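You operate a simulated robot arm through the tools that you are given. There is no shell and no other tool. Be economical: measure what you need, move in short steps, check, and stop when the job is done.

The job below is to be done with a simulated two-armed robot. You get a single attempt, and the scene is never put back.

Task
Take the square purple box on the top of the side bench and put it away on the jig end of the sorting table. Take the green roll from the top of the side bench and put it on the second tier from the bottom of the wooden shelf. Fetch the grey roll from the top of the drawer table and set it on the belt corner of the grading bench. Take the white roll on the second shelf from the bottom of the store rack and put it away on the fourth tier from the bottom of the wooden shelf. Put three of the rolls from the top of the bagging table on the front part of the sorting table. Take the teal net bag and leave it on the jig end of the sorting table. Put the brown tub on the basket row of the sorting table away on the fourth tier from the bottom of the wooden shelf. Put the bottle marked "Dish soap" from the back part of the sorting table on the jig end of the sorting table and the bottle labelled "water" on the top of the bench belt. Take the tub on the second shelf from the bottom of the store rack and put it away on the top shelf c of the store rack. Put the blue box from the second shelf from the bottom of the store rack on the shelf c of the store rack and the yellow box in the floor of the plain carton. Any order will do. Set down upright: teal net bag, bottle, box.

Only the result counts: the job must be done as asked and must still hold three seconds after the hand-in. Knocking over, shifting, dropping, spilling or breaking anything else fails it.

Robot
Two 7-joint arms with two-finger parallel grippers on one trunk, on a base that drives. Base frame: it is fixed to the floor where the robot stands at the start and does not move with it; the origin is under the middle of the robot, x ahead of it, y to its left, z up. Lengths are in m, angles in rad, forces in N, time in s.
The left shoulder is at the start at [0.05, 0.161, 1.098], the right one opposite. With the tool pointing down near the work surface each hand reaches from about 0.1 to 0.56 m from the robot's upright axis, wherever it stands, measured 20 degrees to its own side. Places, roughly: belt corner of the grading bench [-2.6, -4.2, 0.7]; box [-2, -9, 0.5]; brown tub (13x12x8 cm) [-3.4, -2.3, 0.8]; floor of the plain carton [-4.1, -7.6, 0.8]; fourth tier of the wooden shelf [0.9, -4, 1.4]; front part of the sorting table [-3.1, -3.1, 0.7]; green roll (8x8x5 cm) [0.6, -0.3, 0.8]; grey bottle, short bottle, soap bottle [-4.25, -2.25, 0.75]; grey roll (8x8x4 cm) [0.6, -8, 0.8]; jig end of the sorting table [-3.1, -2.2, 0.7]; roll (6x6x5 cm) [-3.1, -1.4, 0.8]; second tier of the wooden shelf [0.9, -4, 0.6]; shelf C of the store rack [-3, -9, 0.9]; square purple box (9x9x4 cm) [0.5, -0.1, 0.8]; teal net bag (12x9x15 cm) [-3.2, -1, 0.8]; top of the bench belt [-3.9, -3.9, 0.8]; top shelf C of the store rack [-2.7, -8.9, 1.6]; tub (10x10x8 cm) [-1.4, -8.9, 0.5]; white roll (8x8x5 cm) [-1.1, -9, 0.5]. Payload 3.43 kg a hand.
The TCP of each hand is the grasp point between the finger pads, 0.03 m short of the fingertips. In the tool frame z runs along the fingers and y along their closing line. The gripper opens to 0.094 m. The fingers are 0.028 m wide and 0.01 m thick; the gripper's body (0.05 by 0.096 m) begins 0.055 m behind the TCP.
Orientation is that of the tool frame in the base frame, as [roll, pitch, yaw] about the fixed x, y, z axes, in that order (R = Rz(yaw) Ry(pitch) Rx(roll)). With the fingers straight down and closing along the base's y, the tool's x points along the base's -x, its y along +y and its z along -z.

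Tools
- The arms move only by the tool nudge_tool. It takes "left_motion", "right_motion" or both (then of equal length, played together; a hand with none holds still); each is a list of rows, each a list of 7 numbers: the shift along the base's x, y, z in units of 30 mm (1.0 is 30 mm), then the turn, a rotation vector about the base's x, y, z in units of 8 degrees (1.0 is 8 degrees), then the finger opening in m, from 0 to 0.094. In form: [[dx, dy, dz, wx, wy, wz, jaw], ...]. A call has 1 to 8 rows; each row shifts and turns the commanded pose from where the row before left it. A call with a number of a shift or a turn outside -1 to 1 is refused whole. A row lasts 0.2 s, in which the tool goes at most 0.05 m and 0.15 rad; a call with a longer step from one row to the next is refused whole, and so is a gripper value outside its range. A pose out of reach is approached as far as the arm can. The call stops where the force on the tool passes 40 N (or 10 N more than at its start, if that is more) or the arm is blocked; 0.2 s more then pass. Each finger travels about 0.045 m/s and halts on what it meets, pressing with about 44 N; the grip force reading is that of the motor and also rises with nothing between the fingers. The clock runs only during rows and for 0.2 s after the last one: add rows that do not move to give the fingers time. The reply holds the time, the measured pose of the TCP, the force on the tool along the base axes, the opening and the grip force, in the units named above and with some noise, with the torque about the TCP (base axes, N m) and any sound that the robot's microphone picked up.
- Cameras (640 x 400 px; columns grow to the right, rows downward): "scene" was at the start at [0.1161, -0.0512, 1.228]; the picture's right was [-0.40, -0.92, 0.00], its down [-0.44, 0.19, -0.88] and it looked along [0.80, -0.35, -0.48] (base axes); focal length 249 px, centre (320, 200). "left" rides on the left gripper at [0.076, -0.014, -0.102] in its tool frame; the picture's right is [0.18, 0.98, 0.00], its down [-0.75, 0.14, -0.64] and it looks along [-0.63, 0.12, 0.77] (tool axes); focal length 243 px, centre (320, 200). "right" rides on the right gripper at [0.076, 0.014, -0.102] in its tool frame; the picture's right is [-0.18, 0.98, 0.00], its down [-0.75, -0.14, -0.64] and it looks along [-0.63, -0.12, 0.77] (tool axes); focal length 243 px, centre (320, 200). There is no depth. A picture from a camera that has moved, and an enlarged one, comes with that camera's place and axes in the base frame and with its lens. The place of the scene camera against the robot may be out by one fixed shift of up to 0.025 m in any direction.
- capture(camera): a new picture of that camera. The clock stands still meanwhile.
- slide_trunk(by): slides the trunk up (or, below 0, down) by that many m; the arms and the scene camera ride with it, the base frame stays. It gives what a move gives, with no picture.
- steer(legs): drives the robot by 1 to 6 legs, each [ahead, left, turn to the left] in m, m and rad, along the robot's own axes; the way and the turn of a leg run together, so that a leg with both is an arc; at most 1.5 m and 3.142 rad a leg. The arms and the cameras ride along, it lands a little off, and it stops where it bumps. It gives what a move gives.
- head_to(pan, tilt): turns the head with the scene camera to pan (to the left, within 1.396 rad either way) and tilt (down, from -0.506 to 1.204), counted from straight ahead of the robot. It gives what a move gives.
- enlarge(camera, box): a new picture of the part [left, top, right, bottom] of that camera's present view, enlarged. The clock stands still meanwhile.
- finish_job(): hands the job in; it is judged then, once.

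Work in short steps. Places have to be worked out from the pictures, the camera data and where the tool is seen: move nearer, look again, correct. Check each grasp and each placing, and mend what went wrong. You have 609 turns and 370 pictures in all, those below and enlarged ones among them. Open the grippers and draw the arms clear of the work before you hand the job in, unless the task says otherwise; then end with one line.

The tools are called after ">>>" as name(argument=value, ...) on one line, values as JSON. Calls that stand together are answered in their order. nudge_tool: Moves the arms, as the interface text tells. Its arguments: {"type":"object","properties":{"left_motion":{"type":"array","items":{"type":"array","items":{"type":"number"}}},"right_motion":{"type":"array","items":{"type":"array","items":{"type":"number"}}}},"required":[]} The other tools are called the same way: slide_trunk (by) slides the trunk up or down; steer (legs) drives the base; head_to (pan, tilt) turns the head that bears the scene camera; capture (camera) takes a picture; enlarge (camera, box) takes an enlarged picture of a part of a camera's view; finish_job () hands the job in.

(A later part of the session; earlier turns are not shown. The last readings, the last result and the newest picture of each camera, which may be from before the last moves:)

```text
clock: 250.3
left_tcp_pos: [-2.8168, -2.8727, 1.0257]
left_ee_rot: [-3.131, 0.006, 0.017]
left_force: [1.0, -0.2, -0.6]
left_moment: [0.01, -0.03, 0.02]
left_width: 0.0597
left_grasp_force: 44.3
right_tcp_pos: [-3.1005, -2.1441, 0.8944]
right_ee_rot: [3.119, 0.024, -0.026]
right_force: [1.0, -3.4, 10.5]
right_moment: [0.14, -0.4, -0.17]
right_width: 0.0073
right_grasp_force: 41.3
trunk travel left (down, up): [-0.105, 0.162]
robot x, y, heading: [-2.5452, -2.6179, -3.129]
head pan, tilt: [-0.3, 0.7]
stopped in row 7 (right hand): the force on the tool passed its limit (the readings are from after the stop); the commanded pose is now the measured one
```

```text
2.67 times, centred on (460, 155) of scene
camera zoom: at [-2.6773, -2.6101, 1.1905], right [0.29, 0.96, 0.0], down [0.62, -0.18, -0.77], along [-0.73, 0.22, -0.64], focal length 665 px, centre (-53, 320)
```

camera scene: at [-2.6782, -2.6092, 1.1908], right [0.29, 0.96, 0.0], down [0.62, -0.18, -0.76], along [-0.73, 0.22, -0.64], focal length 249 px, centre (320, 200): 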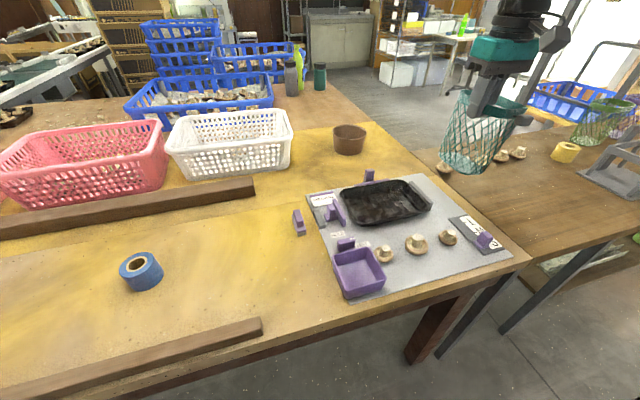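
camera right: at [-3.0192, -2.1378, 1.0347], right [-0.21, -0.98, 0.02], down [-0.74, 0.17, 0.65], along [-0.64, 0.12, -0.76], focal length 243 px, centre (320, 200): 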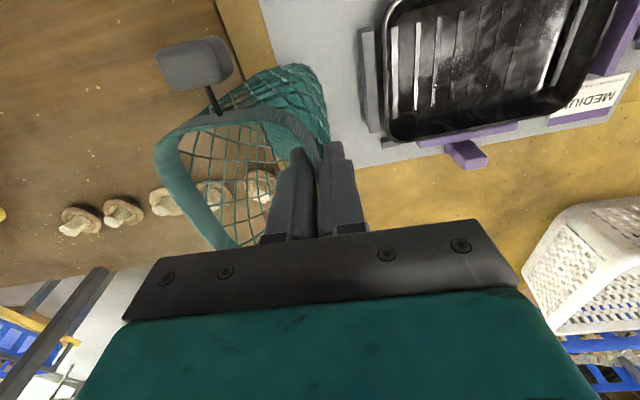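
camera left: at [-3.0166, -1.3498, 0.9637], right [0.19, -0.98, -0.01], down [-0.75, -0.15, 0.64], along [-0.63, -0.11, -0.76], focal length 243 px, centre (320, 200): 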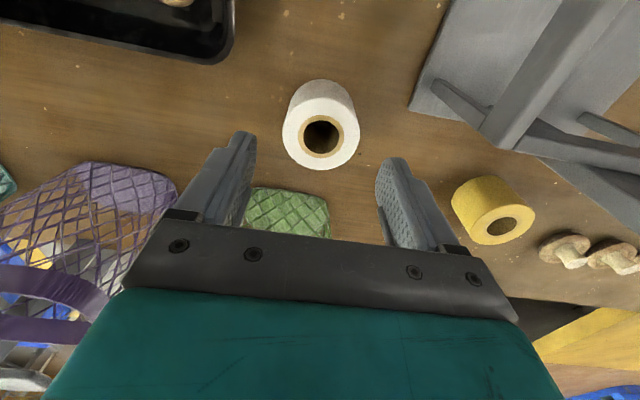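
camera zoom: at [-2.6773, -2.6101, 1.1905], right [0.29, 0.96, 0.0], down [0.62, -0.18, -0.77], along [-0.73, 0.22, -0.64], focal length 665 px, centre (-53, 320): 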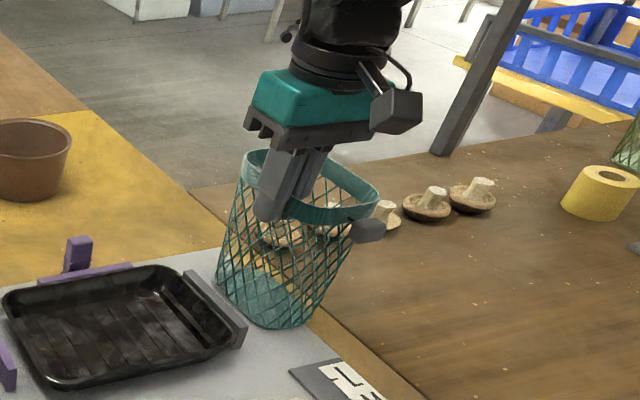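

The bag stands in the strip. I release it with a small opening and rise straight up.

>>> nudge_tool(right_motion=[[0, 0, -0.08, 0, 0, 0, 0.04], [0, 0, 0, 0, 0, 0, 0.04], [0, 0, 0, 0, 0, 0, 0.04], [0, 0, 0.5, 0, 0, 0, 0.04], [0, 0, 0.9, 0, 0, 0, 0.04], [0, 0, 0.9, 0, 0, 0, 0.04], [0, 0, 0.9, 0, 0, 0, 0.04]])

>>> enlarge(camera="scene", box=[360, 80, 560, 230])

>>> capture(camera="right")

```text
clock: 251.9
left_tcp_pos: [-2.8166, -2.8733, 1.0243]
left_ee_rot: [-3.134, 0.005, 0.017]
left_force: [-0.4, -1.3, -1.0]
left_moment: [-0.02, 0.0, -0.01]
left_width: 0.0594
left_grasp_force: 44.1
right_tcp_pos: [-3.0987, -2.1442, 0.9835]
right_ee_rot: [3.12, 0.019, -0.023]
right_force: [0.4, -0.9, 0.9]
right_moment: [0.01, 0.02, 0.01]
right_width: 0.0399
right_grasp_force: 0.0
trunk travel left (down, up): [-0.105, 0.162]
robot x, y, heading: [-2.5511, -2.6167, -3.127]
head pan, tilt: [-0.3, 0.7]
```

```text
2.67 times, centred on (460, 155) of scene
camera zoom: at [-2.678, -2.6096, 1.1908], right [0.29, 0.96, 0.0], down [0.62, -0.18, -0.77], along [-0.73, 0.22, -0.64], focal length 665 px, centre (-53, 320)
```

zoom: 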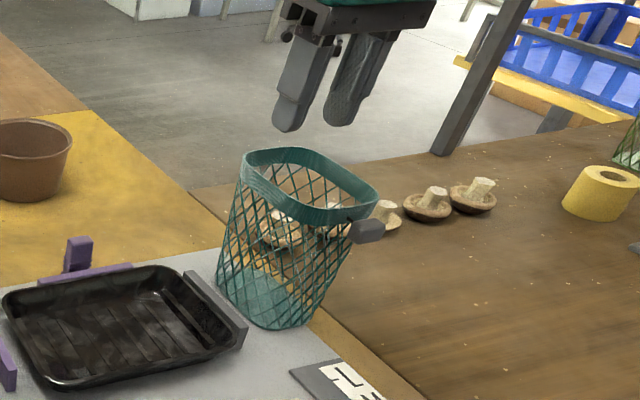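

```text
279 pictures are left
camera right: at [-3.0206, -2.1587, 1.0839], right [-0.21, -0.98, 0.02], down [-0.74, 0.17, 0.65], along [-0.64, 0.12, -0.76], focal length 243 px, centre (320, 200)
```

right: 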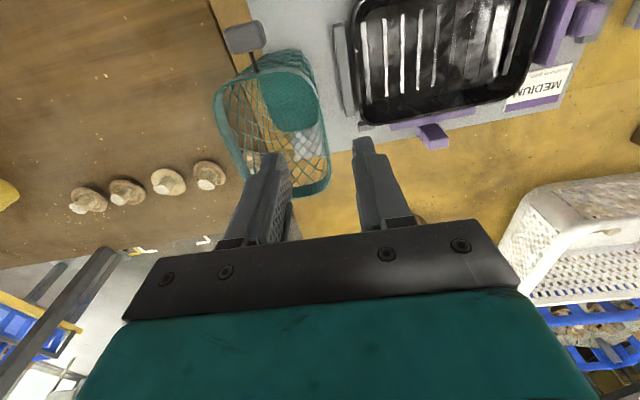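

The bag stands upright on the mat. Now the white roll: I shift left so the left hand faces y≈-3.05, then extend and lower it.

>>> steer(legs=[[0, 0.18, -0.012]])

>>> nudge_tool(left_motion=[[-1, 0, -0.6, 0, 0, 0, 0.045], [-1, 0, -0.6, 0, 0, 0, 0.045], [-1, 0, -0.6, 0, 0, 0, 0.045], [-1, 0, -0.6, 0, 0, 0, 0.045], [-1, 0, -0.8, 0, 0, 0, 0.045], [-1, 0, -0.8, 0, 0, 0, 0.045], [-1, 0, -0.8, 0, 0, 0, 0.045], [-0.6, 0, -0.8, 0, 0, 0, 0.045]], right_motion=[[1, 0, 0, 0, 0, 0, 0.06], [1, 0, 0, 0, 0, 0, 0.06], [1, 0, 0, 0, 0, 0, 0.06], [1, 0, 0, 0, 0, 0, 0.06], [1, 0, 0, 0, 0, 0, 0.06], [1, 0, 0, 0, 0, 0, 0.06], [0, 0, 0, 0, 0, 0, 0.06], [0, 0, 0, 0, 0, 0, 0.06]])

>>> head_to(pan=0.3, tilt=0.6)

>>> capture(camera="scene")

```text
clock: 253.4
left_tcp_pos: [-2.82, -3.0497, 1.0257]
left_ee_rot: [-3.133, 0.006, 0.006]
left_force: [0.7, -0.5, -1.2]
left_moment: [0.07, -0.03, 0.01]
left_width: 0.0597
left_grasp_force: 43.4
right_tcp_pos: [-3.0919, -2.3162, 0.9846]
right_ee_rot: [3.12, 0.019, -0.035]
right_force: [-0.5, -0.5, -0.5]
right_moment: [0.01, 0.02, 0.01]
right_width: 0.0401
right_grasp_force: 0.0
trunk travel left (down, up): [-0.105, 0.162]
robot x, y, heading: [-2.5485, -2.7991, 3.136]
head pan, tilt: [-0.3, 0.7]
```

```text
clock: 255.2
left_tcp_pos: [-3.0474, -3.0499, 0.8565]
left_ee_rot: [-3.133, 0.006, 0.006]
left_force: [0.0, -0.4, -0.6]
left_moment: [0.0, -0.01, -0.02]
left_width: 0.0595
left_grasp_force: 43.9
right_tcp_pos: [-2.9132, -2.3176, 0.9837]
right_ee_rot: [3.121, 0.018, -0.038]
right_force: [-0.3, -0.2, 0.3]
right_moment: [0.01, 0.0, -0.03]
right_width: 0.0599
right_grasp_force: 0.1
trunk travel left (down, up): [-0.105, 0.162]
robot x, y, heading: [-2.546, -2.7973, 3.138]
head pan, tilt: [-0.3, 0.7]
```

```text
clock: 256.2
left_tcp_pos: [-3.0466, -3.0493, 0.8567]
left_ee_rot: [-3.133, 0.005, 0.006]
left_force: [0.1, -1.0, -0.8]
left_moment: [0.02, -0.02, -0.03]
left_width: 0.0598
left_grasp_force: 44.5
right_tcp_pos: [-2.9121, -2.3163, 0.9839]
right_ee_rot: [3.12, 0.019, -0.04]
right_force: [-0.5, 0.2, -0.3]
right_moment: [0.0, -0.05, 0.02]
right_width: 0.0596
right_grasp_force: 0.0
trunk travel left (down, up): [-0.105, 0.162]
robot x, y, heading: [-2.5489, -2.7973, 3.137]
head pan, tilt: [0.3, 0.6]
```

```text
278 pictures are left
camera scene: at [-2.6808, -2.8396, 1.1994], right [-0.29, 0.96, 0.0], down [0.54, 0.16, -0.82], along [-0.79, -0.24, -0.57], focal length 249 px, centre (320, 200)
```

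scene: 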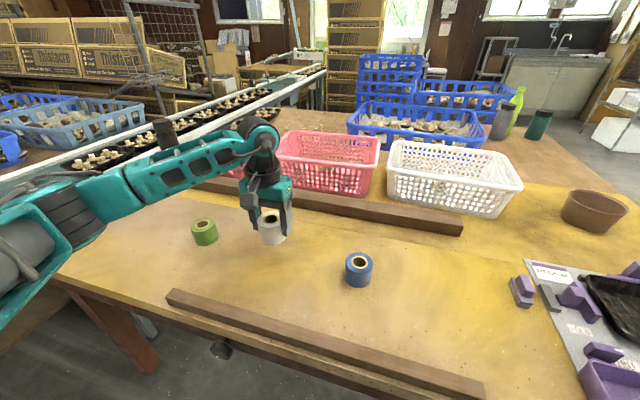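

The white roll is between the others, over free table. I lower to contact and release.

>>> nudge_tool(left_motion=[[0, 0, -0.8, 0, 0, 0, 0.045], [0, 0, -0.7, 0, 0, 0, 0.045], [0, 0, -0.5, 0, 0, 0, 0.045], [0, 0, -0.2, 0, 0, 0, 0.045], [0, 0, -0.2, 0, 0, 0, 0.045], [0, 0, -0.15, 0, 0, 0, 0.045], [0, 0, -0.1, 0, 0, 0, 0.045]])

>>> nudge_tool(left_motion=[[0, 0, 0, 0, 0, 0, 0.09], [0, 0, 0, 0, 0, 0, 0.09], [0, 0, 0, 0, 0, 0, 0.09], [0, 0, 1, 0, 0, 0, 0.09], [0, 0, 1, 0, 0, 0, 0.09], [0, 0, 1, 0, 0, 0, 0.09], [0, 0, 1, 0, 0, 0, 0.09], [0, 0, 1, 0, 0, 0, 0.09]])

>>> capture(camera="scene")

```text
clock: 257.8
left_tcp_pos: [-3.0497, -3.0496, 0.7842]
left_ee_rot: [-3.132, 0.016, 0.006]
left_force: [5.0, -3.7, 35.6]
left_moment: [-0.65, -0.62, -0.01]
left_width: 0.0599
left_grasp_force: 44.6
right_tcp_pos: [-2.9101, -2.3178, 0.9847]
right_ee_rot: [3.118, 0.023, -0.037]
right_force: [0.3, -0.5, 0.3]
right_moment: [-0.01, -0.01, 0.01]
right_width: 0.0602
right_grasp_force: 0.1
trunk travel left (down, up): [-0.105, 0.162]
robot x, y, heading: [-2.5478, -2.7945, 3.143]
head pan, tilt: [0.3, 0.6]
```

```text
clock: 259.6
left_tcp_pos: [-3.0483, -3.0482, 0.9284]
left_ee_rot: [-3.134, 0.003, 0.005]
left_force: [-0.5, -0.4, 0.3]
left_moment: [0.01, 0.0, 0.0]
left_width: 0.0901
left_grasp_force: 0.0
right_tcp_pos: [-2.9117, -2.318, 0.984]
right_ee_rot: [3.121, 0.019, -0.039]
right_force: [-0.3, -0.3, -0.4]
right_moment: [0.03, -0.02, -0.03]
right_width: 0.0599
right_grasp_force: 0.1
trunk travel left (down, up): [-0.105, 0.162]
robot x, y, heading: [-2.5479, -2.8, 3.139]
head pan, tilt: [0.3, 0.6]
```

```text
277 pictures are left
camera scene: at [-2.6806, -2.8395, 1.1994], right [-0.29, 0.96, 0.0], down [0.54, 0.17, -0.83], along [-0.79, -0.24, -0.56], focal length 249 px, centre (320, 200)
```

scene: 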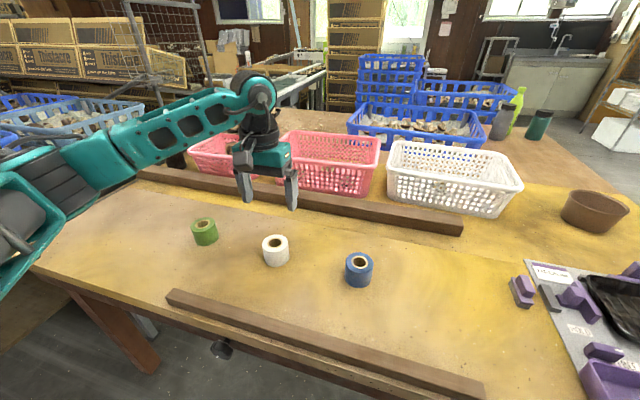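

Three rolls stand on the front part. To reach the tub and bottles I need the table's far side; I retract, back off and look for a way round the bagging table.

>>> nudge_tool(left_motion=[[1, 0, 0.3, 0, 0, 0, 0.09], [1, 0, 0.3, 0, 0, 0, 0.09], [1, 0, 0.3, 0, 0, 0, 0.09], [1, 0, 0.3, 0, 0, 0, 0.09], [1, 0, 0.3, 0, 0, 0, 0.09], [1, 0, 0.3, 0, 0, 0, 0.09], [1, 0, 0.3, 0, 0, 0, 0.09]], right_motion=[[1, 0, 0.2, 0, 0, 0, 0.09], [1, 0, 0.2, 0, 0, 0, 0.09], [0, 0, 0, 0, 0, 0, 0.09], [0, 0, 0, 0, 0, 0, 0.09], [0, 0, 0, 0, 0, 0, 0.09], [0, 0, 0, 0, 0, 0, 0.09], [0, 0, 0, 0, 0, 0, 0.09]])

>>> steer(legs=[[-0.5, 0, 0], [0, -1.4, 0], [0, -1.3, 0]])

>>> head_to(pan=-0.2, tilt=0.3)

>>> capture(camera="scene")

```text
clock: 261.2
left_tcp_pos: [-2.8351, -3.0484, 0.9937]
left_ee_rot: [-3.134, 0.005, 0.007]
left_force: [-0.5, 0.6, 0.1]
left_moment: [-0.02, 0.02, 0.02]
left_width: 0.09
left_grasp_force: 0.0
right_tcp_pos: [-2.8526, -2.3169, 0.994]
right_ee_rot: [3.122, 0.02, -0.038]
right_force: [-0.3, -0.6, 1.2]
right_moment: [0.0, -0.02, 0.01]
right_width: 0.09
right_grasp_force: 0.1
trunk travel left (down, up): [-0.105, 0.162]
robot x, y, heading: [-2.549, -2.7984, 3.138]
head pan, tilt: [0.3, 0.6]
```

```text
clock: 276.8
left_tcp_pos: [-2.308, -0.3597, 0.9928]
left_ee_rot: [-3.131, 0.004, 0.005]
left_force: [-0.1, -0.2, 0.0]
left_moment: [-0.01, -0.01, -0.01]
left_width: 0.0899
left_grasp_force: 0.0
right_tcp_pos: [-2.3262, 0.3729, 0.9949]
right_ee_rot: [3.119, 0.019, -0.039]
right_force: [-1.0, 0.7, 0.3]
right_moment: [0.01, 0.04, -0.01]
right_width: 0.0901
right_grasp_force: 0.0
trunk travel left (down, up): [-0.105, 0.162]
robot x, y, heading: [-2.0229, -0.1103, 3.136]
head pan, tilt: [0.3, 0.6]
```

```text
clock: 277.8
left_tcp_pos: [-2.3082, -0.36, 0.9916]
left_ee_rot: [-3.132, 0.005, 0.004]
left_force: [0.4, -0.6, 0.7]
left_moment: [-0.02, 0.0, 0.0]
left_width: 0.0898
left_grasp_force: 0.1
right_tcp_pos: [-2.3257, 0.3706, 0.9944]
right_ee_rot: [3.121, 0.02, -0.04]
right_force: [0.7, 0.5, -0.3]
right_moment: [-0.04, -0.01, 0.01]
right_width: 0.0901
right_grasp_force: 0.1
trunk travel left (down, up): [-0.105, 0.162]
robot x, y, heading: [-2.021, -0.1123, 3.136]
head pan, tilt: [-0.201, 0.3]
```

```text
276 pictures are left
camera scene: at [-2.1602, -0.1062, 1.2268], right [0.2, 0.98, 0.0], down [0.29, -0.06, -0.96], along [-0.94, 0.19, -0.3], focal length 249 px, centre (320, 200)
```

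scene: 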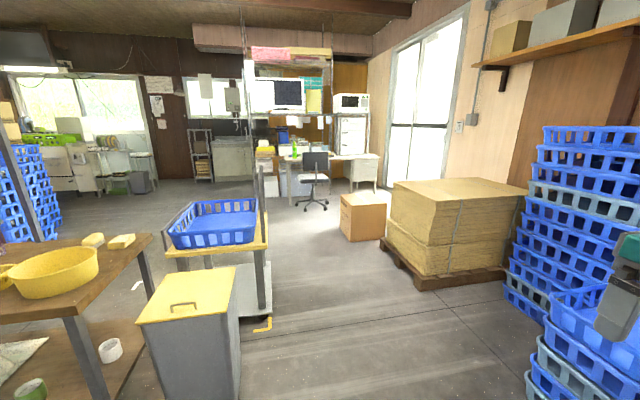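

There is a corridor between trolley and pallet (y≈-0.15…0.75). I tuck the right hand inward, drive through at y≈0.33 and look again.

>>> nudge_tool(right_motion=[[0, 0, 0, 0, 0, 1, 0.09], [0, -0.3, 0, 0, 0, 1, 0.09], [0, -0.5, 0, 0, 0, 1, 0.09], [0, -0.7, 0, 0, 0, 1, 0.09], [0, -0.8, 0, 0, 0, 1, 0.09], [0, -0.8, 0, 0, 0, 1, 0.09], [0, -0.8, 0, 0, 0, 0, 0.09], [0, -0.8, 0, 0, 0, 0, 0.09]])

>>> steer(legs=[[0.2, -0.42, 0.006], [0.9, 0, 0]])

>>> head_to(pan=0.0, tilt=0.45)

>>> capture(camera="scene")

```text
clock: 279.6
left_tcp_pos: [-2.3093, -0.3598, 0.9929]
left_ee_rot: [-3.132, 0.005, 0.007]
left_force: [0.0, -0.1, -0.8]
left_moment: [0.01, 0.01, -0.01]
left_width: 0.0897
left_grasp_force: 0.0
right_tcp_pos: [-2.3252, 0.2308, 0.9944]
right_ee_rot: [3.122, 0.021, 0.802]
right_force: [0.2, 0.0, -0.4]
right_moment: [-0.02, 0.0, -0.01]
right_width: 0.09
right_grasp_force: 0.1
trunk travel left (down, up): [-0.105, 0.162]
robot x, y, heading: [-2.0242, -0.109, 3.139]
head pan, tilt: [-0.201, 0.3]
```

```text
clock: 286.6
left_tcp_pos: [-3.3942, 0.0545, 0.9925]
left_ee_rot: [-3.133, 0.005, 0.011]
left_force: [0.2, 0.1, -0.8]
left_moment: [0.0, -0.01, -0.02]
left_width: 0.0901
left_grasp_force: 0.0
right_tcp_pos: [-3.4141, 0.6459, 0.9937]
right_ee_rot: [3.12, 0.02, 0.804]
right_force: [1.1, 0.7, -0.9]
right_moment: [-0.01, -0.01, -0.04]
right_width: 0.0902
right_grasp_force: 0.1
trunk travel left (down, up): [-0.105, 0.162]
robot x, y, heading: [-3.1096, 0.3051, -3.143]
head pan, tilt: [-0.201, 0.3]
```

```text
clock: 287.4
left_tcp_pos: [-3.3946, 0.0554, 0.9929]
left_ee_rot: [-3.133, 0.005, 0.011]
left_force: [0.5, 0.7, 0.4]
left_moment: [0.0, 0.0, 0.01]
left_width: 0.09
left_grasp_force: 0.1
right_tcp_pos: [-3.4152, 0.6458, 0.9945]
right_ee_rot: [3.121, 0.02, 0.803]
right_force: [0.0, -0.2, -0.1]
right_moment: [-0.02, 0.01, -0.02]
right_width: 0.09
right_grasp_force: 0.1
trunk travel left (down, up): [-0.105, 0.162]
robot x, y, heading: [-3.104, 0.3051, -3.139]
head pan, tilt: [0.0, 0.45]
```

```text
275 pictures are left
camera scene: at [-3.2477, 0.2912, 1.213], right [0.0, 1.0, 0.0], down [0.43, 0.0, -0.9], along [-0.9, 0.0, -0.43], focal length 249 px, centre (320, 200)
```

scene: 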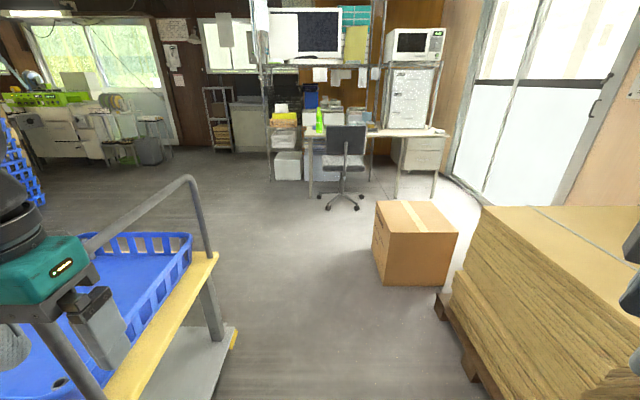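

The trolley's bar lies at y≈-0.19; keeping y≈0.38 is clear. I drive on to x≈-4.7, then strafe left behind the trolley and look.

>>> steer(legs=[[0.8, -0.08, 0], [0.8, 0, 0], [0, 1.2, 0]])

>>> head_to(pan=1.0, tilt=0.35)

>>> capture(camera="scene")

```text
clock: 295.6
left_tcp_pos: [-4.9936, 0.1558, 0.9919]
left_ee_rot: [-3.132, 0.005, -0.039]
left_force: [-0.6, 1.1, -0.2]
left_moment: [-0.02, -0.01, -0.02]
left_width: 0.0899
left_grasp_force: 0.0
right_tcp_pos: [-4.9859, 0.7451, 0.9957]
right_ee_rot: [3.12, 0.02, 0.761]
right_force: [-0.5, -0.4, -0.5]
right_moment: [0.01, 0.0, -0.03]
right_width: 0.0899
right_grasp_force: 0.0
trunk travel left (down, up): [-0.105, 0.162]
robot x, y, heading: [-4.6974, 0.3879, 3.098]
head pan, tilt: [0.0, 0.45]
stopped in leg 2: the robot was blocked; the commanded pose is now the measured one
```

```text
clock: 296.8
left_tcp_pos: [-4.9942, 0.1546, 0.9923]
left_ee_rot: [-3.133, 0.005, -0.038]
left_force: [0.1, 1.1, -0.3]
left_moment: [-0.04, 0.01, -0.02]
left_width: 0.0902
left_grasp_force: 0.0
right_tcp_pos: [-4.9858, 0.7452, 0.9942]
right_ee_rot: [3.12, 0.021, 0.759]
right_force: [-0.8, 0.0, 0.0]
right_moment: [-0.01, 0.01, 0.02]
right_width: 0.0901
right_grasp_force: 0.0
trunk travel left (down, up): [-0.105, 0.162]
robot x, y, heading: [-4.6965, 0.3898, 3.091]
head pan, tilt: [1.0, 0.351]
```

```text
274 pictures are left
camera scene: at [-4.7979, 0.3034, 1.2222], right [-0.82, 0.58, 0.0], down [0.2, 0.28, -0.94], along [-0.54, -0.77, -0.34], focal length 249 px, centre (320, 200)
```

scene: 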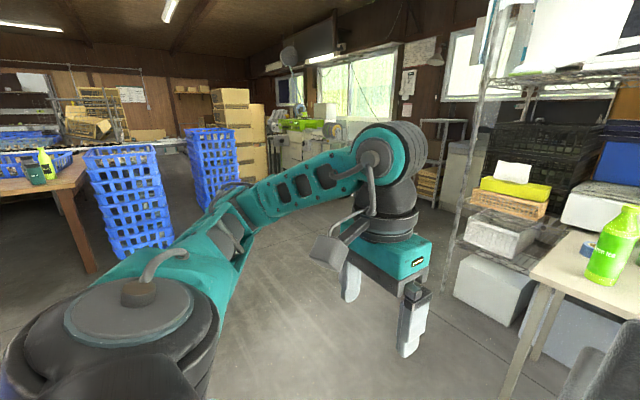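

The base was blocked (likely the cardboard box to the right). I move left, away from it, and look at it.

>>> steer(legs=[[0, 0.3, 0.045]])

>>> head_to(pan=-0.9, tilt=0.6)

>>> capture(camera="scene")

```text
clock: 298.9
left_tcp_pos: [-4.9911, -0.1587, 0.9913]
left_ee_rot: [-3.133, 0.005, 0.005]
left_force: [0.6, -0.2, -0.2]
left_moment: [0.05, -0.01, -0.02]
left_width: 0.09
left_grasp_force: 0.1
right_tcp_pos: [-5.0077, 0.4321, 0.9955]
right_ee_rot: [3.12, 0.02, 0.801]
right_force: [0.4, 0.3, -0.1]
right_moment: [0.02, -0.04, -0.03]
right_width: 0.0902
right_grasp_force: 0.0
trunk travel left (down, up): [-0.105, 0.162]
robot x, y, heading: [-4.7065, 0.0955, 3.132]
head pan, tilt: [1.0, 0.351]
```

```text
clock: 300.7
left_tcp_pos: [-4.9917, -0.1593, 0.9923]
left_ee_rot: [-3.13, 0.005, 0.006]
left_force: [0.1, -0.2, 0.2]
left_moment: [0.01, -0.02, -0.02]
left_width: 0.09
left_grasp_force: 0.0
right_tcp_pos: [-5.0081, 0.4335, 0.9945]
right_ee_rot: [3.119, 0.02, 0.799]
right_force: [0.5, 0.7, 0.1]
right_moment: [0.04, -0.01, 0.01]
right_width: 0.0901
right_grasp_force: 0.0
trunk travel left (down, up): [-0.105, 0.162]
robot x, y, heading: [-4.7093, 0.0951, 3.138]
head pan, tilt: [-0.901, 0.6]
```

```text
273 pictures are left
camera scene: at [-4.8061, 0.1465, 1.1994], right [0.79, 0.62, 0.0], down [0.35, -0.44, -0.83], along [-0.51, 0.65, -0.56], focal length 249 px, centre (320, 200)
```

scene: 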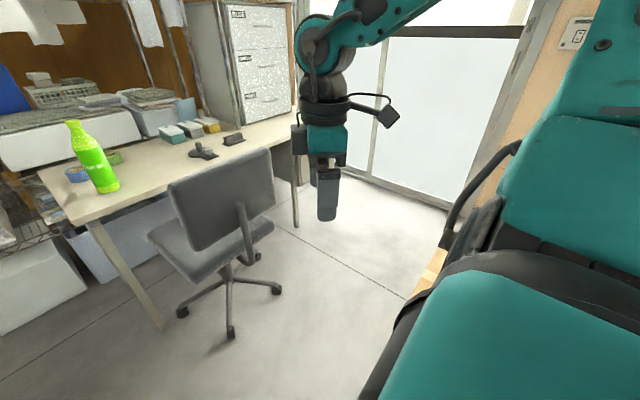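

Only the chair and desk are ahead; I continue left to y≈-1.2, then turn to face the table's end (-y).

>>> steer(legs=[[0, 1.25, 0.003], [0, 0, 1.571]])

>>> head_to(pan=0.3, tilt=0.45)

>>> capture(camera="scene")

```text
clock: 310.8
left_tcp_pos: [-4.4389, -1.4311, 0.9931]
left_ee_rot: [-3.134, 0.005, 1.597]
left_force: [1.0, -0.5, -0.7]
left_moment: [-0.02, 0.03, 0.0]
left_width: 0.0899
left_grasp_force: 0.2
right_tcp_pos: [-5.029, -1.4617, 0.9945]
right_ee_rot: [3.119, 0.021, 2.394]
right_force: [-0.2, -0.6, 0.5]
right_moment: [-0.03, 0.0, -0.02]
right_width: 0.0901
right_grasp_force: 0.1
trunk travel left (down, up): [-0.105, 0.162]
robot x, y, heading: [-4.6931, -1.1508, -1.552]
head pan, tilt: [-0.901, 0.6]
```

```text
clock: 312.2
left_tcp_pos: [-4.4386, -1.4321, 0.9922]
left_ee_rot: [-3.134, 0.005, 1.596]
left_force: [-0.2, -0.5, 0.6]
left_moment: [0.03, 0.01, -0.01]
left_width: 0.0901
left_grasp_force: 0.0
right_tcp_pos: [-5.0292, -1.4613, 0.9951]
right_ee_rot: [3.119, 0.02, 2.392]
right_force: [0.3, 1.2, 0.2]
right_moment: [0.01, 0.03, 0.01]
right_width: 0.0898
right_grasp_force: 0.1
trunk travel left (down, up): [-0.105, 0.162]
robot x, y, heading: [-4.6946, -1.1507, -1.554]
head pan, tilt: [0.3, 0.45]
```

```text
272 pictures are left
camera scene: at [-4.6731, -1.2931, 1.2129], right [-0.95, -0.31, 0.0], down [-0.14, 0.41, -0.9], along [0.28, -0.86, -0.44], focal length 249 px, centre (320, 200)
```

scene: 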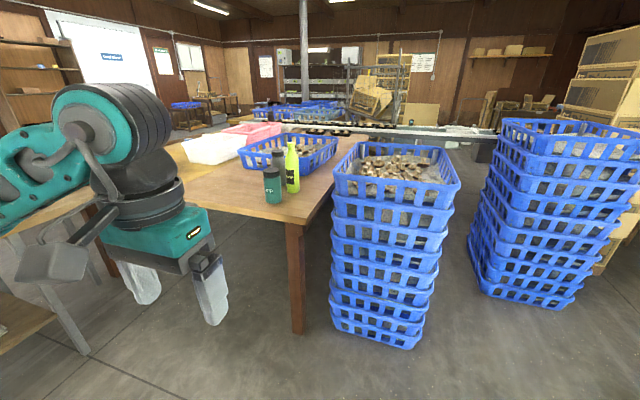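

The three bottles stand at the table's back corner. I enlarge to read their labels.

>>> enlarge(camera="scene", box=[240, 130, 340, 220])

```text
4.44 times, centred on (290, 175) of scene
camera zoom: at [-4.6731, -1.2931, 1.2129], right [-0.95, -0.31, 0.0], down [-0.14, 0.41, -0.9], along [0.28, -0.86, -0.44], focal length 1108 px, centre (453, 311)
```

zoom: 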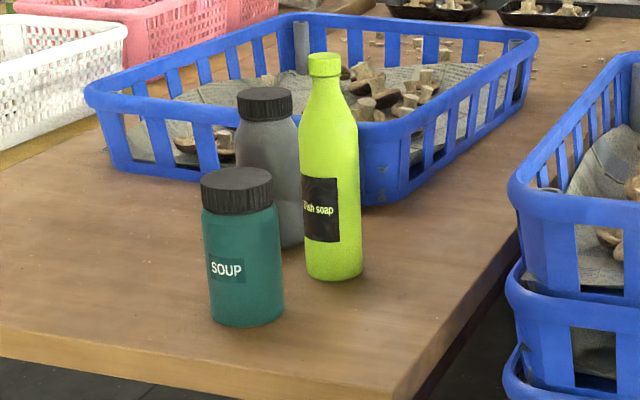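

Lime-green is "Dish soap", teal is "SOUP"; the grey one should be "water" (to be verified). Soap at ≈(-4.222, -2.285), cap top z≈0.96. I drive to about (-4.42, -1.70) and raise the left hand.

>>> nudge_tool(left_motion=[[0, 0, 1, 0, 0, 0, 0.07], [0, 0, 1, 0, 0, 0, 0.07], [0, 0, 0.6, 0, 0, 0, 0.07]])

>>> steer(legs=[[0.55, 0.265, -0.017]])

>>> head_to(pan=0.2, tilt=0.5)

>>> capture(camera="scene")

>>> capture(camera="left")

```text
clock: 313.0
left_tcp_pos: [-4.4388, -1.4319, 1.0717]
left_ee_rot: [-3.133, 0.004, 1.597]
left_force: [1.2, 0.6, 0.9]
left_moment: [0.0, 0.02, 0.01]
left_width: 0.0701
left_grasp_force: 0.0
right_tcp_pos: [-5.03, -1.4611, 0.9943]
right_ee_rot: [3.12, 0.021, 2.393]
right_force: [0.4, 0.4, 0.1]
right_moment: [-0.01, 0.0, -0.04]
right_width: 0.0901
right_grasp_force: 0.2
trunk travel left (down, up): [-0.105, 0.162]
robot x, y, heading: [-4.6936, -1.1524, -1.554]
head pan, tilt: [0.3, 0.45]
```

```text
clock: 316.4
left_tcp_pos: [-4.1671, -1.9723, 1.0708]
left_ee_rot: [-3.134, 0.004, 1.591]
left_force: [-0.3, 0.4, 0.0]
left_moment: [0.01, -0.03, 0.03]
left_width: 0.0701
left_grasp_force: 0.0
right_tcp_pos: [-4.7584, -1.9974, 0.995]
right_ee_rot: [3.119, 0.021, 2.387]
right_force: [-0.6, 0.3, 0.2]
right_moment: [0.01, 0.04, -0.01]
right_width: 0.0897
right_grasp_force: 0.1
trunk travel left (down, up): [-0.105, 0.162]
robot x, y, heading: [-4.4193, -1.687, -1.562]
head pan, tilt: [0.3, 0.45]
```

```text
clock: 317.1
left_tcp_pos: [-4.1686, -1.9727, 1.0716]
left_ee_rot: [-3.133, 0.006, 1.59]
left_force: [-1.1, 0.3, -0.3]
left_moment: [-0.02, -0.01, -0.01]
left_width: 0.0701
left_grasp_force: 0.0
right_tcp_pos: [-4.759, -1.9974, 0.9935]
right_ee_rot: [3.12, 0.02, 2.386]
right_force: [-0.2, -1.2, 1.0]
right_moment: [-0.01, 0.01, 0.0]
right_width: 0.0901
right_grasp_force: 0.1
trunk travel left (down, up): [-0.105, 0.162]
robot x, y, heading: [-4.4239, -1.6881, -1.557]
head pan, tilt: [0.201, 0.499]
```

```text
270 pictures are left
camera scene: at [-4.4098, -1.8324, 1.2085], right [-0.98, -0.21, 0.0], down [-0.1, 0.47, -0.88], along [0.18, -0.86, -0.48], focal length 249 px, centre (320, 200)
```

scene: 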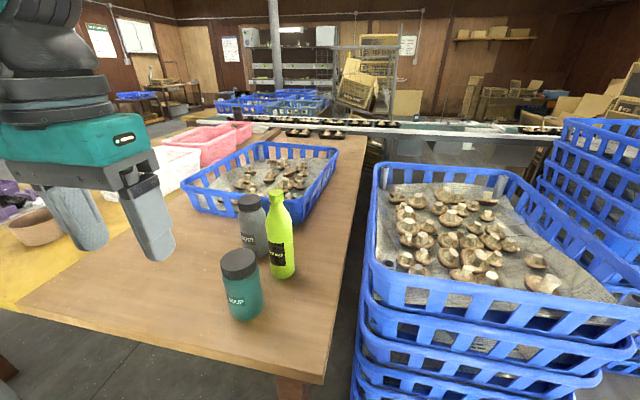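

```text
269 pictures are left
camera left: at [-4.1825, -1.8956, 1.1728], right [0.98, 0.2, -0.01], down [0.16, -0.75, 0.64], along [0.12, -0.63, -0.76], focal length 243 px, centre (320, 200)
```

left: 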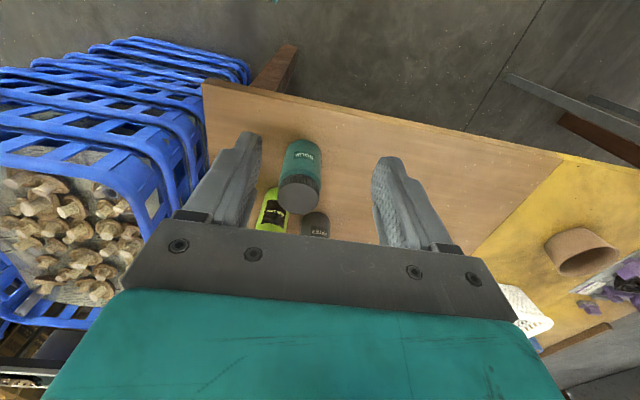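

The grey one's label reads WATER. Soap at (-4.22, -2.28). I step ahead 3 cm and carry the left hand over the soap above all the caps.

>>> steer(legs=[[0.03, 0, -0.012]])

>>> nudge_tool(left_motion=[[-0.22, -1, -0.2, 0, 0, 0, 0.07], [-0.22, -1, -0.2, 0, 0, 0, 0.07], [-0.22, -1, -0.2, 0, 0, 0, 0.07], [-0.22, -1, -0.2, 0, 0, 0, 0.07], [-0.22, -1, -0.2, 0, 0, 0, 0.07], [-0.22, -1, -0.2, 0, 0, 0, 0.07], [-0.22, -1, -0.2, 0, 0, 0, 0.07], [-0.22, -1, 0, 0, 0, 0, 0.07]])

>>> capture(camera="left")

>>> capture(camera="scene")

```text
clock: 317.9
left_tcp_pos: [-4.1702, -2.0063, 1.0714]
left_ee_rot: [-3.132, 0.005, 1.579]
left_force: [0.2, -0.4, -0.4]
left_moment: [0.04, -0.02, 0.01]
left_width: 0.07
left_grasp_force: 0.0
right_tcp_pos: [-4.7621, -2.0234, 0.9942]
right_ee_rot: [3.12, 0.021, 2.374]
right_force: [-0.8, 0.1, -0.4]
right_moment: [-0.02, 0.0, 0.0]
right_width: 0.0898
right_grasp_force: 0.1
trunk travel left (down, up): [-0.105, 0.162]
robot x, y, heading: [-4.4214, -1.7204, -1.576]
head pan, tilt: [0.201, 0.499]
```

```text
clock: 319.8
left_tcp_pos: [-4.2247, -2.2486, 1.0259]
left_ee_rot: [-3.134, 0.004, 1.577]
left_force: [-0.7, 0.2, -0.3]
left_moment: [-0.01, -0.02, -0.01]
left_width: 0.07
left_grasp_force: 0.0
right_tcp_pos: [-4.7616, -2.0239, 0.9952]
right_ee_rot: [3.119, 0.022, 2.374]
right_force: [0.2, -0.1, 0.3]
right_moment: [-0.04, 0.01, -0.02]
right_width: 0.0901
right_grasp_force: 0.0
trunk travel left (down, up): [-0.105, 0.162]
robot x, y, heading: [-4.4202, -1.7198, -1.576]
head pan, tilt: [0.201, 0.499]
```

```text
268 pictures are left
camera left: at [-4.2387, -2.172, 1.1293], right [0.98, 0.19, -0.01], down [0.15, -0.75, 0.64], along [0.12, -0.63, -0.76], focal length 243 px, centre (320, 200)
```

left: 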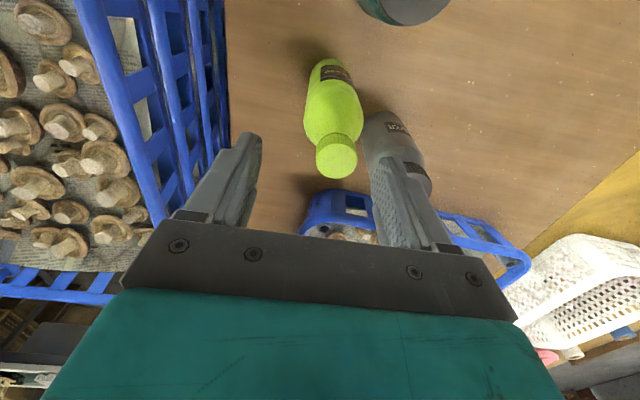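

```text
267 pictures are left
camera scene: at [-4.4115, -1.8632, 1.2084], right [-0.98, -0.2, 0.0], down [-0.09, 0.47, -0.88], along [0.17, -0.86, -0.48], focal length 249 px, centre (320, 200)
```

scene: 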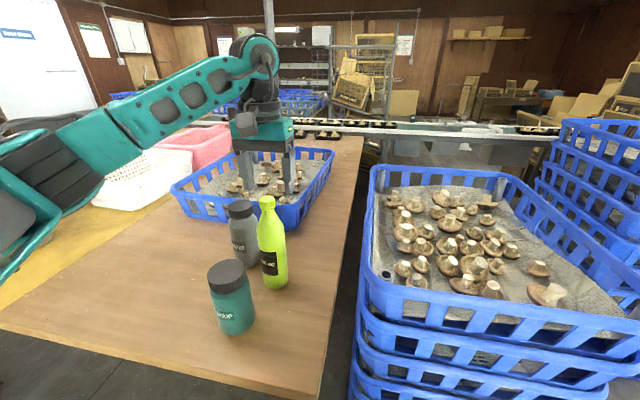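

Cap centre by the hand camera: (-4.208, -2.267). I align, descend to z≈0.92 around the neck and close.

>>> nudge_tool(left_motion=[[0.5, -0.6, 0, 0, 0, 0, 0.066], [0, 0, -0.8, 0, 0, 0, 0.066], [0, 0, -0.8, 0, 0, 0, 0.066], [0, 0, -0.8, 0, 0, 0, 0.066], [0, 0, -0.8, 0, 0, 0, 0.066], [0, 0, 0, 0, 0, 0, 0.066]])

>>> capture(camera="left")

>>> enlarge(camera="scene", box=[190, 130, 350, 300])

```text
clock: 321.1
left_tcp_pos: [-4.2092, -2.2637, 0.9334]
left_ee_rot: [-3.133, 0.006, 1.578]
left_force: [0.8, 0.0, 0.3]
left_moment: [0.03, 0.0, 0.03]
left_width: 0.066
left_grasp_force: 0.1
right_tcp_pos: [-4.7613, -2.0234, 0.995]
right_ee_rot: [3.12, 0.021, 2.375]
right_force: [-0.4, -0.1, 1.3]
right_moment: [0.01, 0.03, 0.0]
right_width: 0.0902
right_grasp_force: 0.0
trunk travel left (down, up): [-0.105, 0.162]
robot x, y, heading: [-4.4181, -1.7185, -1.572]
head pan, tilt: [0.201, 0.499]
```

```text
266 pictures are left
camera left: at [-4.2233, -2.1873, 1.0352], right [0.98, 0.19, -0.01], down [0.15, -0.75, 0.64], along [0.12, -0.63, -0.76], focal length 243 px, centre (320, 200)
```

left: 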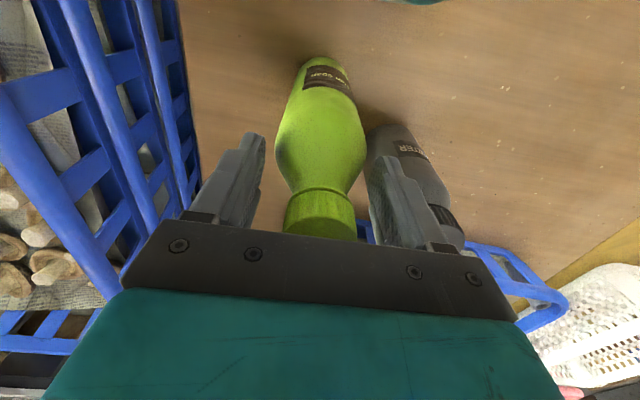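

```text
2.35 times, centred on (270, 215) of scene
camera zoom: at [-4.4113, -1.8631, 1.2085], right [-0.98, -0.2, 0.0], down [-0.09, 0.47, -0.88], along [0.17, -0.86, -0.48], focal length 586 px, centre (438, 165)
```

zoom: 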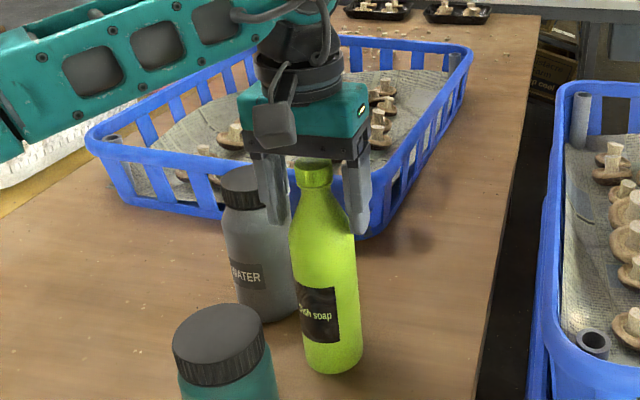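

Labels are confirmed. I lower 1 cm more and close on the neck.

>>> nudge_tool(left_motion=[[0, -0.1, -0.3, 0, 0, 0, 0.066], [0, 0, 0, 0, 0, 0, 0.01], [0, 0, 0, 0, 0, 0, 0.01], [0, 0, 0, 0, 0, 0, 0.01], [0, 0, 0, 0, 0, 0, 0.01], [0, 0, 0, 0, 0, 0, 0.01]])

>>> nudge_tool(left_motion=[[0, 0, 0.5, 0, 0, 0, 0.01], [0, 0, 0.8, 0, 0, 0, 0.01], [0, 0, 0.8, 0, 0, 0, 0.01], [0, 0, 0.8, 0, 0, 0, 0.01]])

>>> capture(camera="scene")

```text
clock: 322.6
left_tcp_pos: [-4.2097, -2.2667, 0.9244]
left_ee_rot: [-3.132, 0.005, 1.576]
left_force: [0.9, -1.4, 1.3]
left_moment: [-0.22, -0.09, 0.06]
left_width: 0.0582
left_grasp_force: 44.1
right_tcp_pos: [-4.7622, -2.0237, 0.9957]
right_ee_rot: [3.12, 0.022, 2.375]
right_force: [0.2, -0.5, -1.2]
right_moment: [0.0, 0.01, -0.04]
right_width: 0.0899
right_grasp_force: 0.1
trunk travel left (down, up): [-0.105, 0.162]
robot x, y, heading: [-4.4189, -1.718, -1.575]
head pan, tilt: [0.201, 0.499]
```

```text
clock: 323.6
left_tcp_pos: [-4.2094, -2.2662, 1.0103]
left_ee_rot: [-3.133, 0.005, 1.579]
left_force: [-1.1, 0.5, -3.0]
left_moment: [-0.02, 0.0, 0.01]
left_width: 0.0579
left_grasp_force: 44.0
right_tcp_pos: [-4.7618, -2.0238, 0.9938]
right_ee_rot: [3.118, 0.023, 2.372]
right_force: [0.1, 0.6, -0.6]
right_moment: [0.01, -0.01, 0.01]
right_width: 0.0902
right_grasp_force: 0.1
trunk travel left (down, up): [-0.105, 0.162]
robot x, y, heading: [-4.4212, -1.7191, -1.572]
head pan, tilt: [0.201, 0.499]
```

```text
264 pictures are left
camera scene: at [-4.4113, -1.8632, 1.2084], right [-0.98, -0.2, 0.0], down [-0.09, 0.47, -0.88], along [0.17, -0.86, -0.48], focal length 249 px, centre (320, 200)
```

scene: 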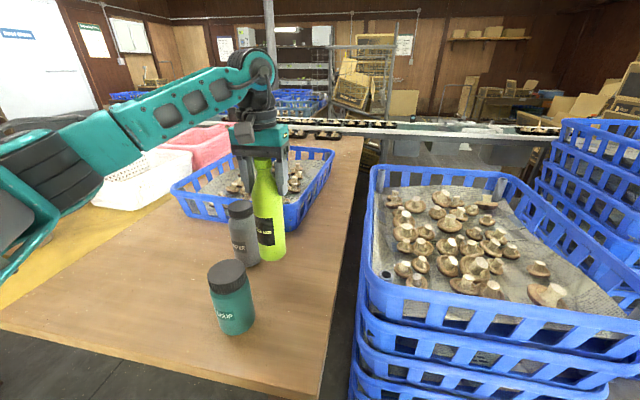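

Soap lifted upright. I raise it above the other bottles and draw it towards me.

>>> nudge_tool(left_motion=[[0, 0, 0.9, 0, 0, 0, 0.01], [0, 0, 0.9, 0, 0, 0, 0.01], [0, 0, 0.9, 0, 0, 0, 0.01], [0, 0, 0.9, 0, 0, 0, 0.01], [0, 0.9, 0.2, 0, 0, 0, 0.01], [0, 0.9, 0, 0, 0, 0, 0.01], [0, 0.9, 0, 0, 0, 0, 0.01], [0, 0.9, 0, 0, 0, 0, 0.01]])

>>> nudge_tool(left_motion=[[0, 0.9, 0, 0, 0, 0, 0.01], [0, 0.9, 0, 0, 0, 0, 0.01], [0, 0.9, 0, 0, 0, 0, 0.01], [0, 0.9, 0, 0, 0, 0, 0.01]])

>>> steer(legs=[[-0.1, 0.0, 0], [0, 0.6, 0.005]])

>>> head_to(pan=0.5, tilt=0.5)

>>> capture(camera="scene")

```text
clock: 325.4
left_tcp_pos: [-4.2084, -2.158, 1.1251]
left_ee_rot: [-3.133, 0.006, 1.578]
left_force: [-0.1, 0.2, -3.5]
left_moment: [0.01, 0.0, 0.0]
left_width: 0.0582
left_grasp_force: 43.7
right_tcp_pos: [-4.7616, -2.0235, 0.9954]
right_ee_rot: [3.121, 0.019, 2.374]
right_force: [-1.1, -0.3, 0.0]
right_moment: [0.04, 0.04, -0.02]
right_width: 0.09
right_grasp_force: 0.2
trunk travel left (down, up): [-0.105, 0.162]
robot x, y, heading: [-4.4211, -1.7174, -1.572]
head pan, tilt: [0.201, 0.499]
```

```text
clock: 326.4
left_tcp_pos: [-4.2082, -2.0471, 1.1256]
left_ee_rot: [-3.132, 0.006, 1.58]
left_force: [0.1, -0.7, -2.2]
left_moment: [-0.04, -0.01, 0.01]
left_width: 0.0581
left_grasp_force: 44.1
right_tcp_pos: [-4.762, -2.0229, 0.9951]
right_ee_rot: [3.119, 0.021, 2.372]
right_force: [-1.5, 0.5, 0.2]
right_moment: [-0.01, -0.05, -0.02]
right_width: 0.0899
right_grasp_force: 0.1
trunk travel left (down, up): [-0.105, 0.162]
robot x, y, heading: [-4.4189, -1.7192, -1.575]
head pan, tilt: [0.201, 0.499]
```

```text
clock: 330.5
left_tcp_pos: [-3.6115, -1.947, 1.1257]
left_ee_rot: [-3.132, 0.006, 1.582]
left_force: [0.3, 0.5, -3.9]
left_moment: [0.01, -0.01, 0.01]
left_width: 0.058
left_grasp_force: 43.9
right_tcp_pos: [-4.1628, -1.9237, 0.9946]
right_ee_rot: [3.119, 0.021, 2.377]
right_force: [0.5, -0.4, 0.4]
right_moment: [-0.01, -0.01, 0.03]
right_width: 0.0901
right_grasp_force: 0.1
trunk travel left (down, up): [-0.105, 0.162]
robot x, y, heading: [-3.8244, -1.6155, -1.571]
head pan, tilt: [0.201, 0.499]
```

```text
clock: 331.3
left_tcp_pos: [-3.6105, -1.9473, 1.1242]
left_ee_rot: [-3.132, 0.006, 1.582]
left_force: [-1.2, -1.0, -2.9]
left_moment: [-0.05, -0.03, -0.01]
left_width: 0.0581
left_grasp_force: 44.1
right_tcp_pos: [-4.163, -1.9248, 0.995]
right_ee_rot: [3.118, 0.021, 2.378]
right_force: [0.2, -0.2, -0.6]
right_moment: [0.02, 0.0, -0.01]
right_width: 0.0903
right_grasp_force: 0.2
trunk travel left (down, up): [-0.105, 0.162]
robot x, y, heading: [-3.822, -1.615, -1.566]
head pan, tilt: [0.499, 0.499]
```

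```text
263 pictures are left
camera scene: at [-3.788, -1.7526, 1.2085], right [-0.88, -0.48, 0.0], down [-0.23, 0.42, -0.88], along [0.42, -0.77, -0.48], focal length 249 px, centre (320, 200)
```

scene: 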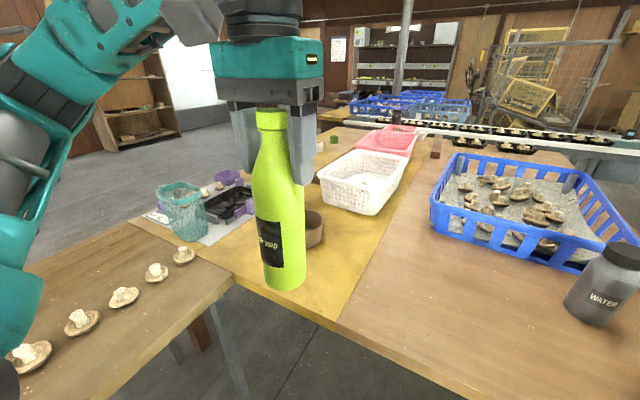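

The soap is held well. Before going on, I check my left side for clearance to the gate post.

>>> head_to(pan=1.3, tilt=0.3)

>>> capture(camera="scene")

```text
clock: 332.4
left_tcp_pos: [-3.6103, -1.9459, 1.1259]
left_ee_rot: [-3.132, 0.004, 1.583]
left_force: [0.9, 0.5, -3.3]
left_moment: [0.0, 0.01, -0.02]
left_width: 0.0581
left_grasp_force: 44.0
right_tcp_pos: [-4.1632, -1.9235, 0.9952]
right_ee_rot: [3.118, 0.02, 2.378]
right_force: [0.8, -0.4, -1.0]
right_moment: [0.02, -0.01, 0.0]
right_width: 0.0901
right_grasp_force: 0.2
trunk travel left (down, up): [-0.105, 0.162]
robot x, y, heading: [-3.8233, -1.6203, -1.571]
head pan, tilt: [1.3, 0.3]
```

```text
262 pictures are left
camera scene: at [-3.7417, -1.6975, 1.2268], right [-0.26, -0.96, 0.0], down [-0.29, 0.08, -0.96], along [0.92, -0.25, -0.3], focal length 249 px, centre (320, 200)
```

scene: 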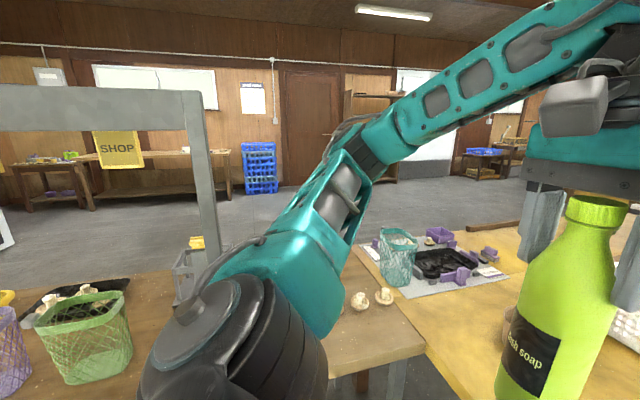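

There's ample room to the post. I now place myself for the right hand to take the WATER bottle at ≈(-4.12, -2.32).

>>> steer(legs=[[0.08, -0.047, 0.27]])

>>> nudge_tool(right_motion=[[0, -0.9, 0, 0, 0, 0, 0.09], [0, -0.9, 0, 0, 0, 0, 0.09], [0, -0.9, 0, 0, 0, 0, 0.09], [0, -0.9, 0, 0, 0, 0, 0.09], [0, -0.9, 0, 0, 0, 0, 0.09], [0, -0.9, 0, 0, 0, 0, 0.09], [0, 0, 0, 0, 0, 0, 0.09]])

>>> capture(camera="right")

>>> head_to(pan=-0.4, tilt=0.5)

>>> capture(camera="scene")

```text
clock: 333.7
left_tcp_pos: [-3.5688, -1.9659, 1.1256]
left_ee_rot: [-3.134, 0.005, 1.845]
left_force: [0.1, -0.1, -3.5]
left_moment: [0.01, 0.0, -0.01]
left_width: 0.0583
left_grasp_force: 43.9
right_tcp_pos: [-4.1066, -2.0875, 0.9953]
right_ee_rot: [3.119, 0.022, 2.642]
right_force: [0.3, 0.0, 0.0]
right_moment: [0.0, 0.01, 0.01]
right_width: 0.0901
right_grasp_force: 0.0
trunk travel left (down, up): [-0.105, 0.162]
robot x, y, heading: [-3.8582, -1.7032, -1.306]
head pan, tilt: [1.3, 0.3]
```

```text
clock: 335.3
left_tcp_pos: [-3.5676, -1.9663, 1.1247]
left_ee_rot: [-3.134, 0.005, 1.845]
left_force: [0.7, -0.4, -3.0]
left_moment: [0.01, -0.01, 0.0]
left_width: 0.0582
left_grasp_force: 44.0
right_tcp_pos: [-4.106, -2.2499, 0.9939]
right_ee_rot: [3.118, 0.022, 2.643]
right_force: [-0.9, -0.3, -0.4]
right_moment: [-0.01, 0.0, -0.01]
right_width: 0.0901
right_grasp_force: 0.2
trunk travel left (down, up): [-0.105, 0.162]
robot x, y, heading: [-3.8595, -1.7029, -1.304]
head pan, tilt: [1.3, 0.3]
```

```text
261 pictures are left
camera right: at [-4.1694, -2.2039, 1.0934], right [0.63, 0.77, 0.03], down [0.58, -0.49, 0.65], along [0.52, -0.4, -0.76], focal length 243 px, centre (320, 200)
```

right: 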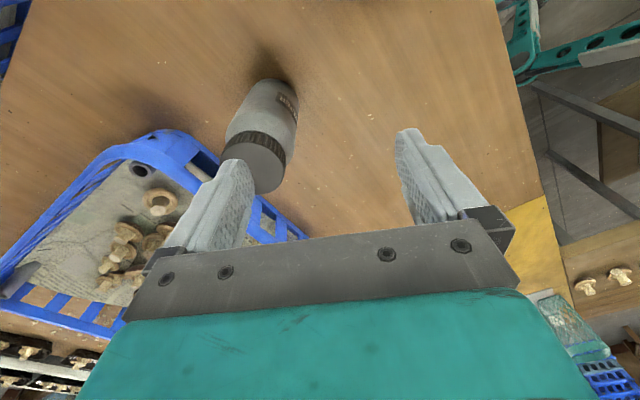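

```text
clock: 337.0
left_tcp_pos: [-3.5666, -1.9654, 1.1242]
left_ee_rot: [-3.132, 0.006, 1.846]
left_force: [0.3, 0.1, -3.5]
left_moment: [0.0, -0.01, -0.02]
left_width: 0.0578
left_grasp_force: 44.3
right_tcp_pos: [-4.107, -2.2502, 0.9945]
right_ee_rot: [3.119, 0.021, 2.644]
right_force: [0.2, 0.3, 0.1]
right_moment: [0.0, -0.02, -0.01]
right_width: 0.0897
right_grasp_force: 0.0
trunk travel left (down, up): [-0.105, 0.162]
robot x, y, heading: [-3.858, -1.7024, -1.304]
head pan, tilt: [-0.4, 0.499]
```

```text
260 pictures are left
camera scene: at [-3.8689, -1.8475, 1.2085], right [-0.99, 0.13, 0.0], down [0.06, 0.47, -0.88], along [-0.12, -0.87, -0.48], focal length 249 px, centre (320, 200)
```

scene: 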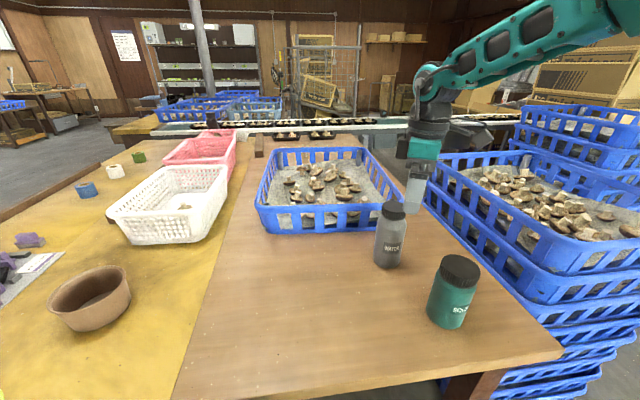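

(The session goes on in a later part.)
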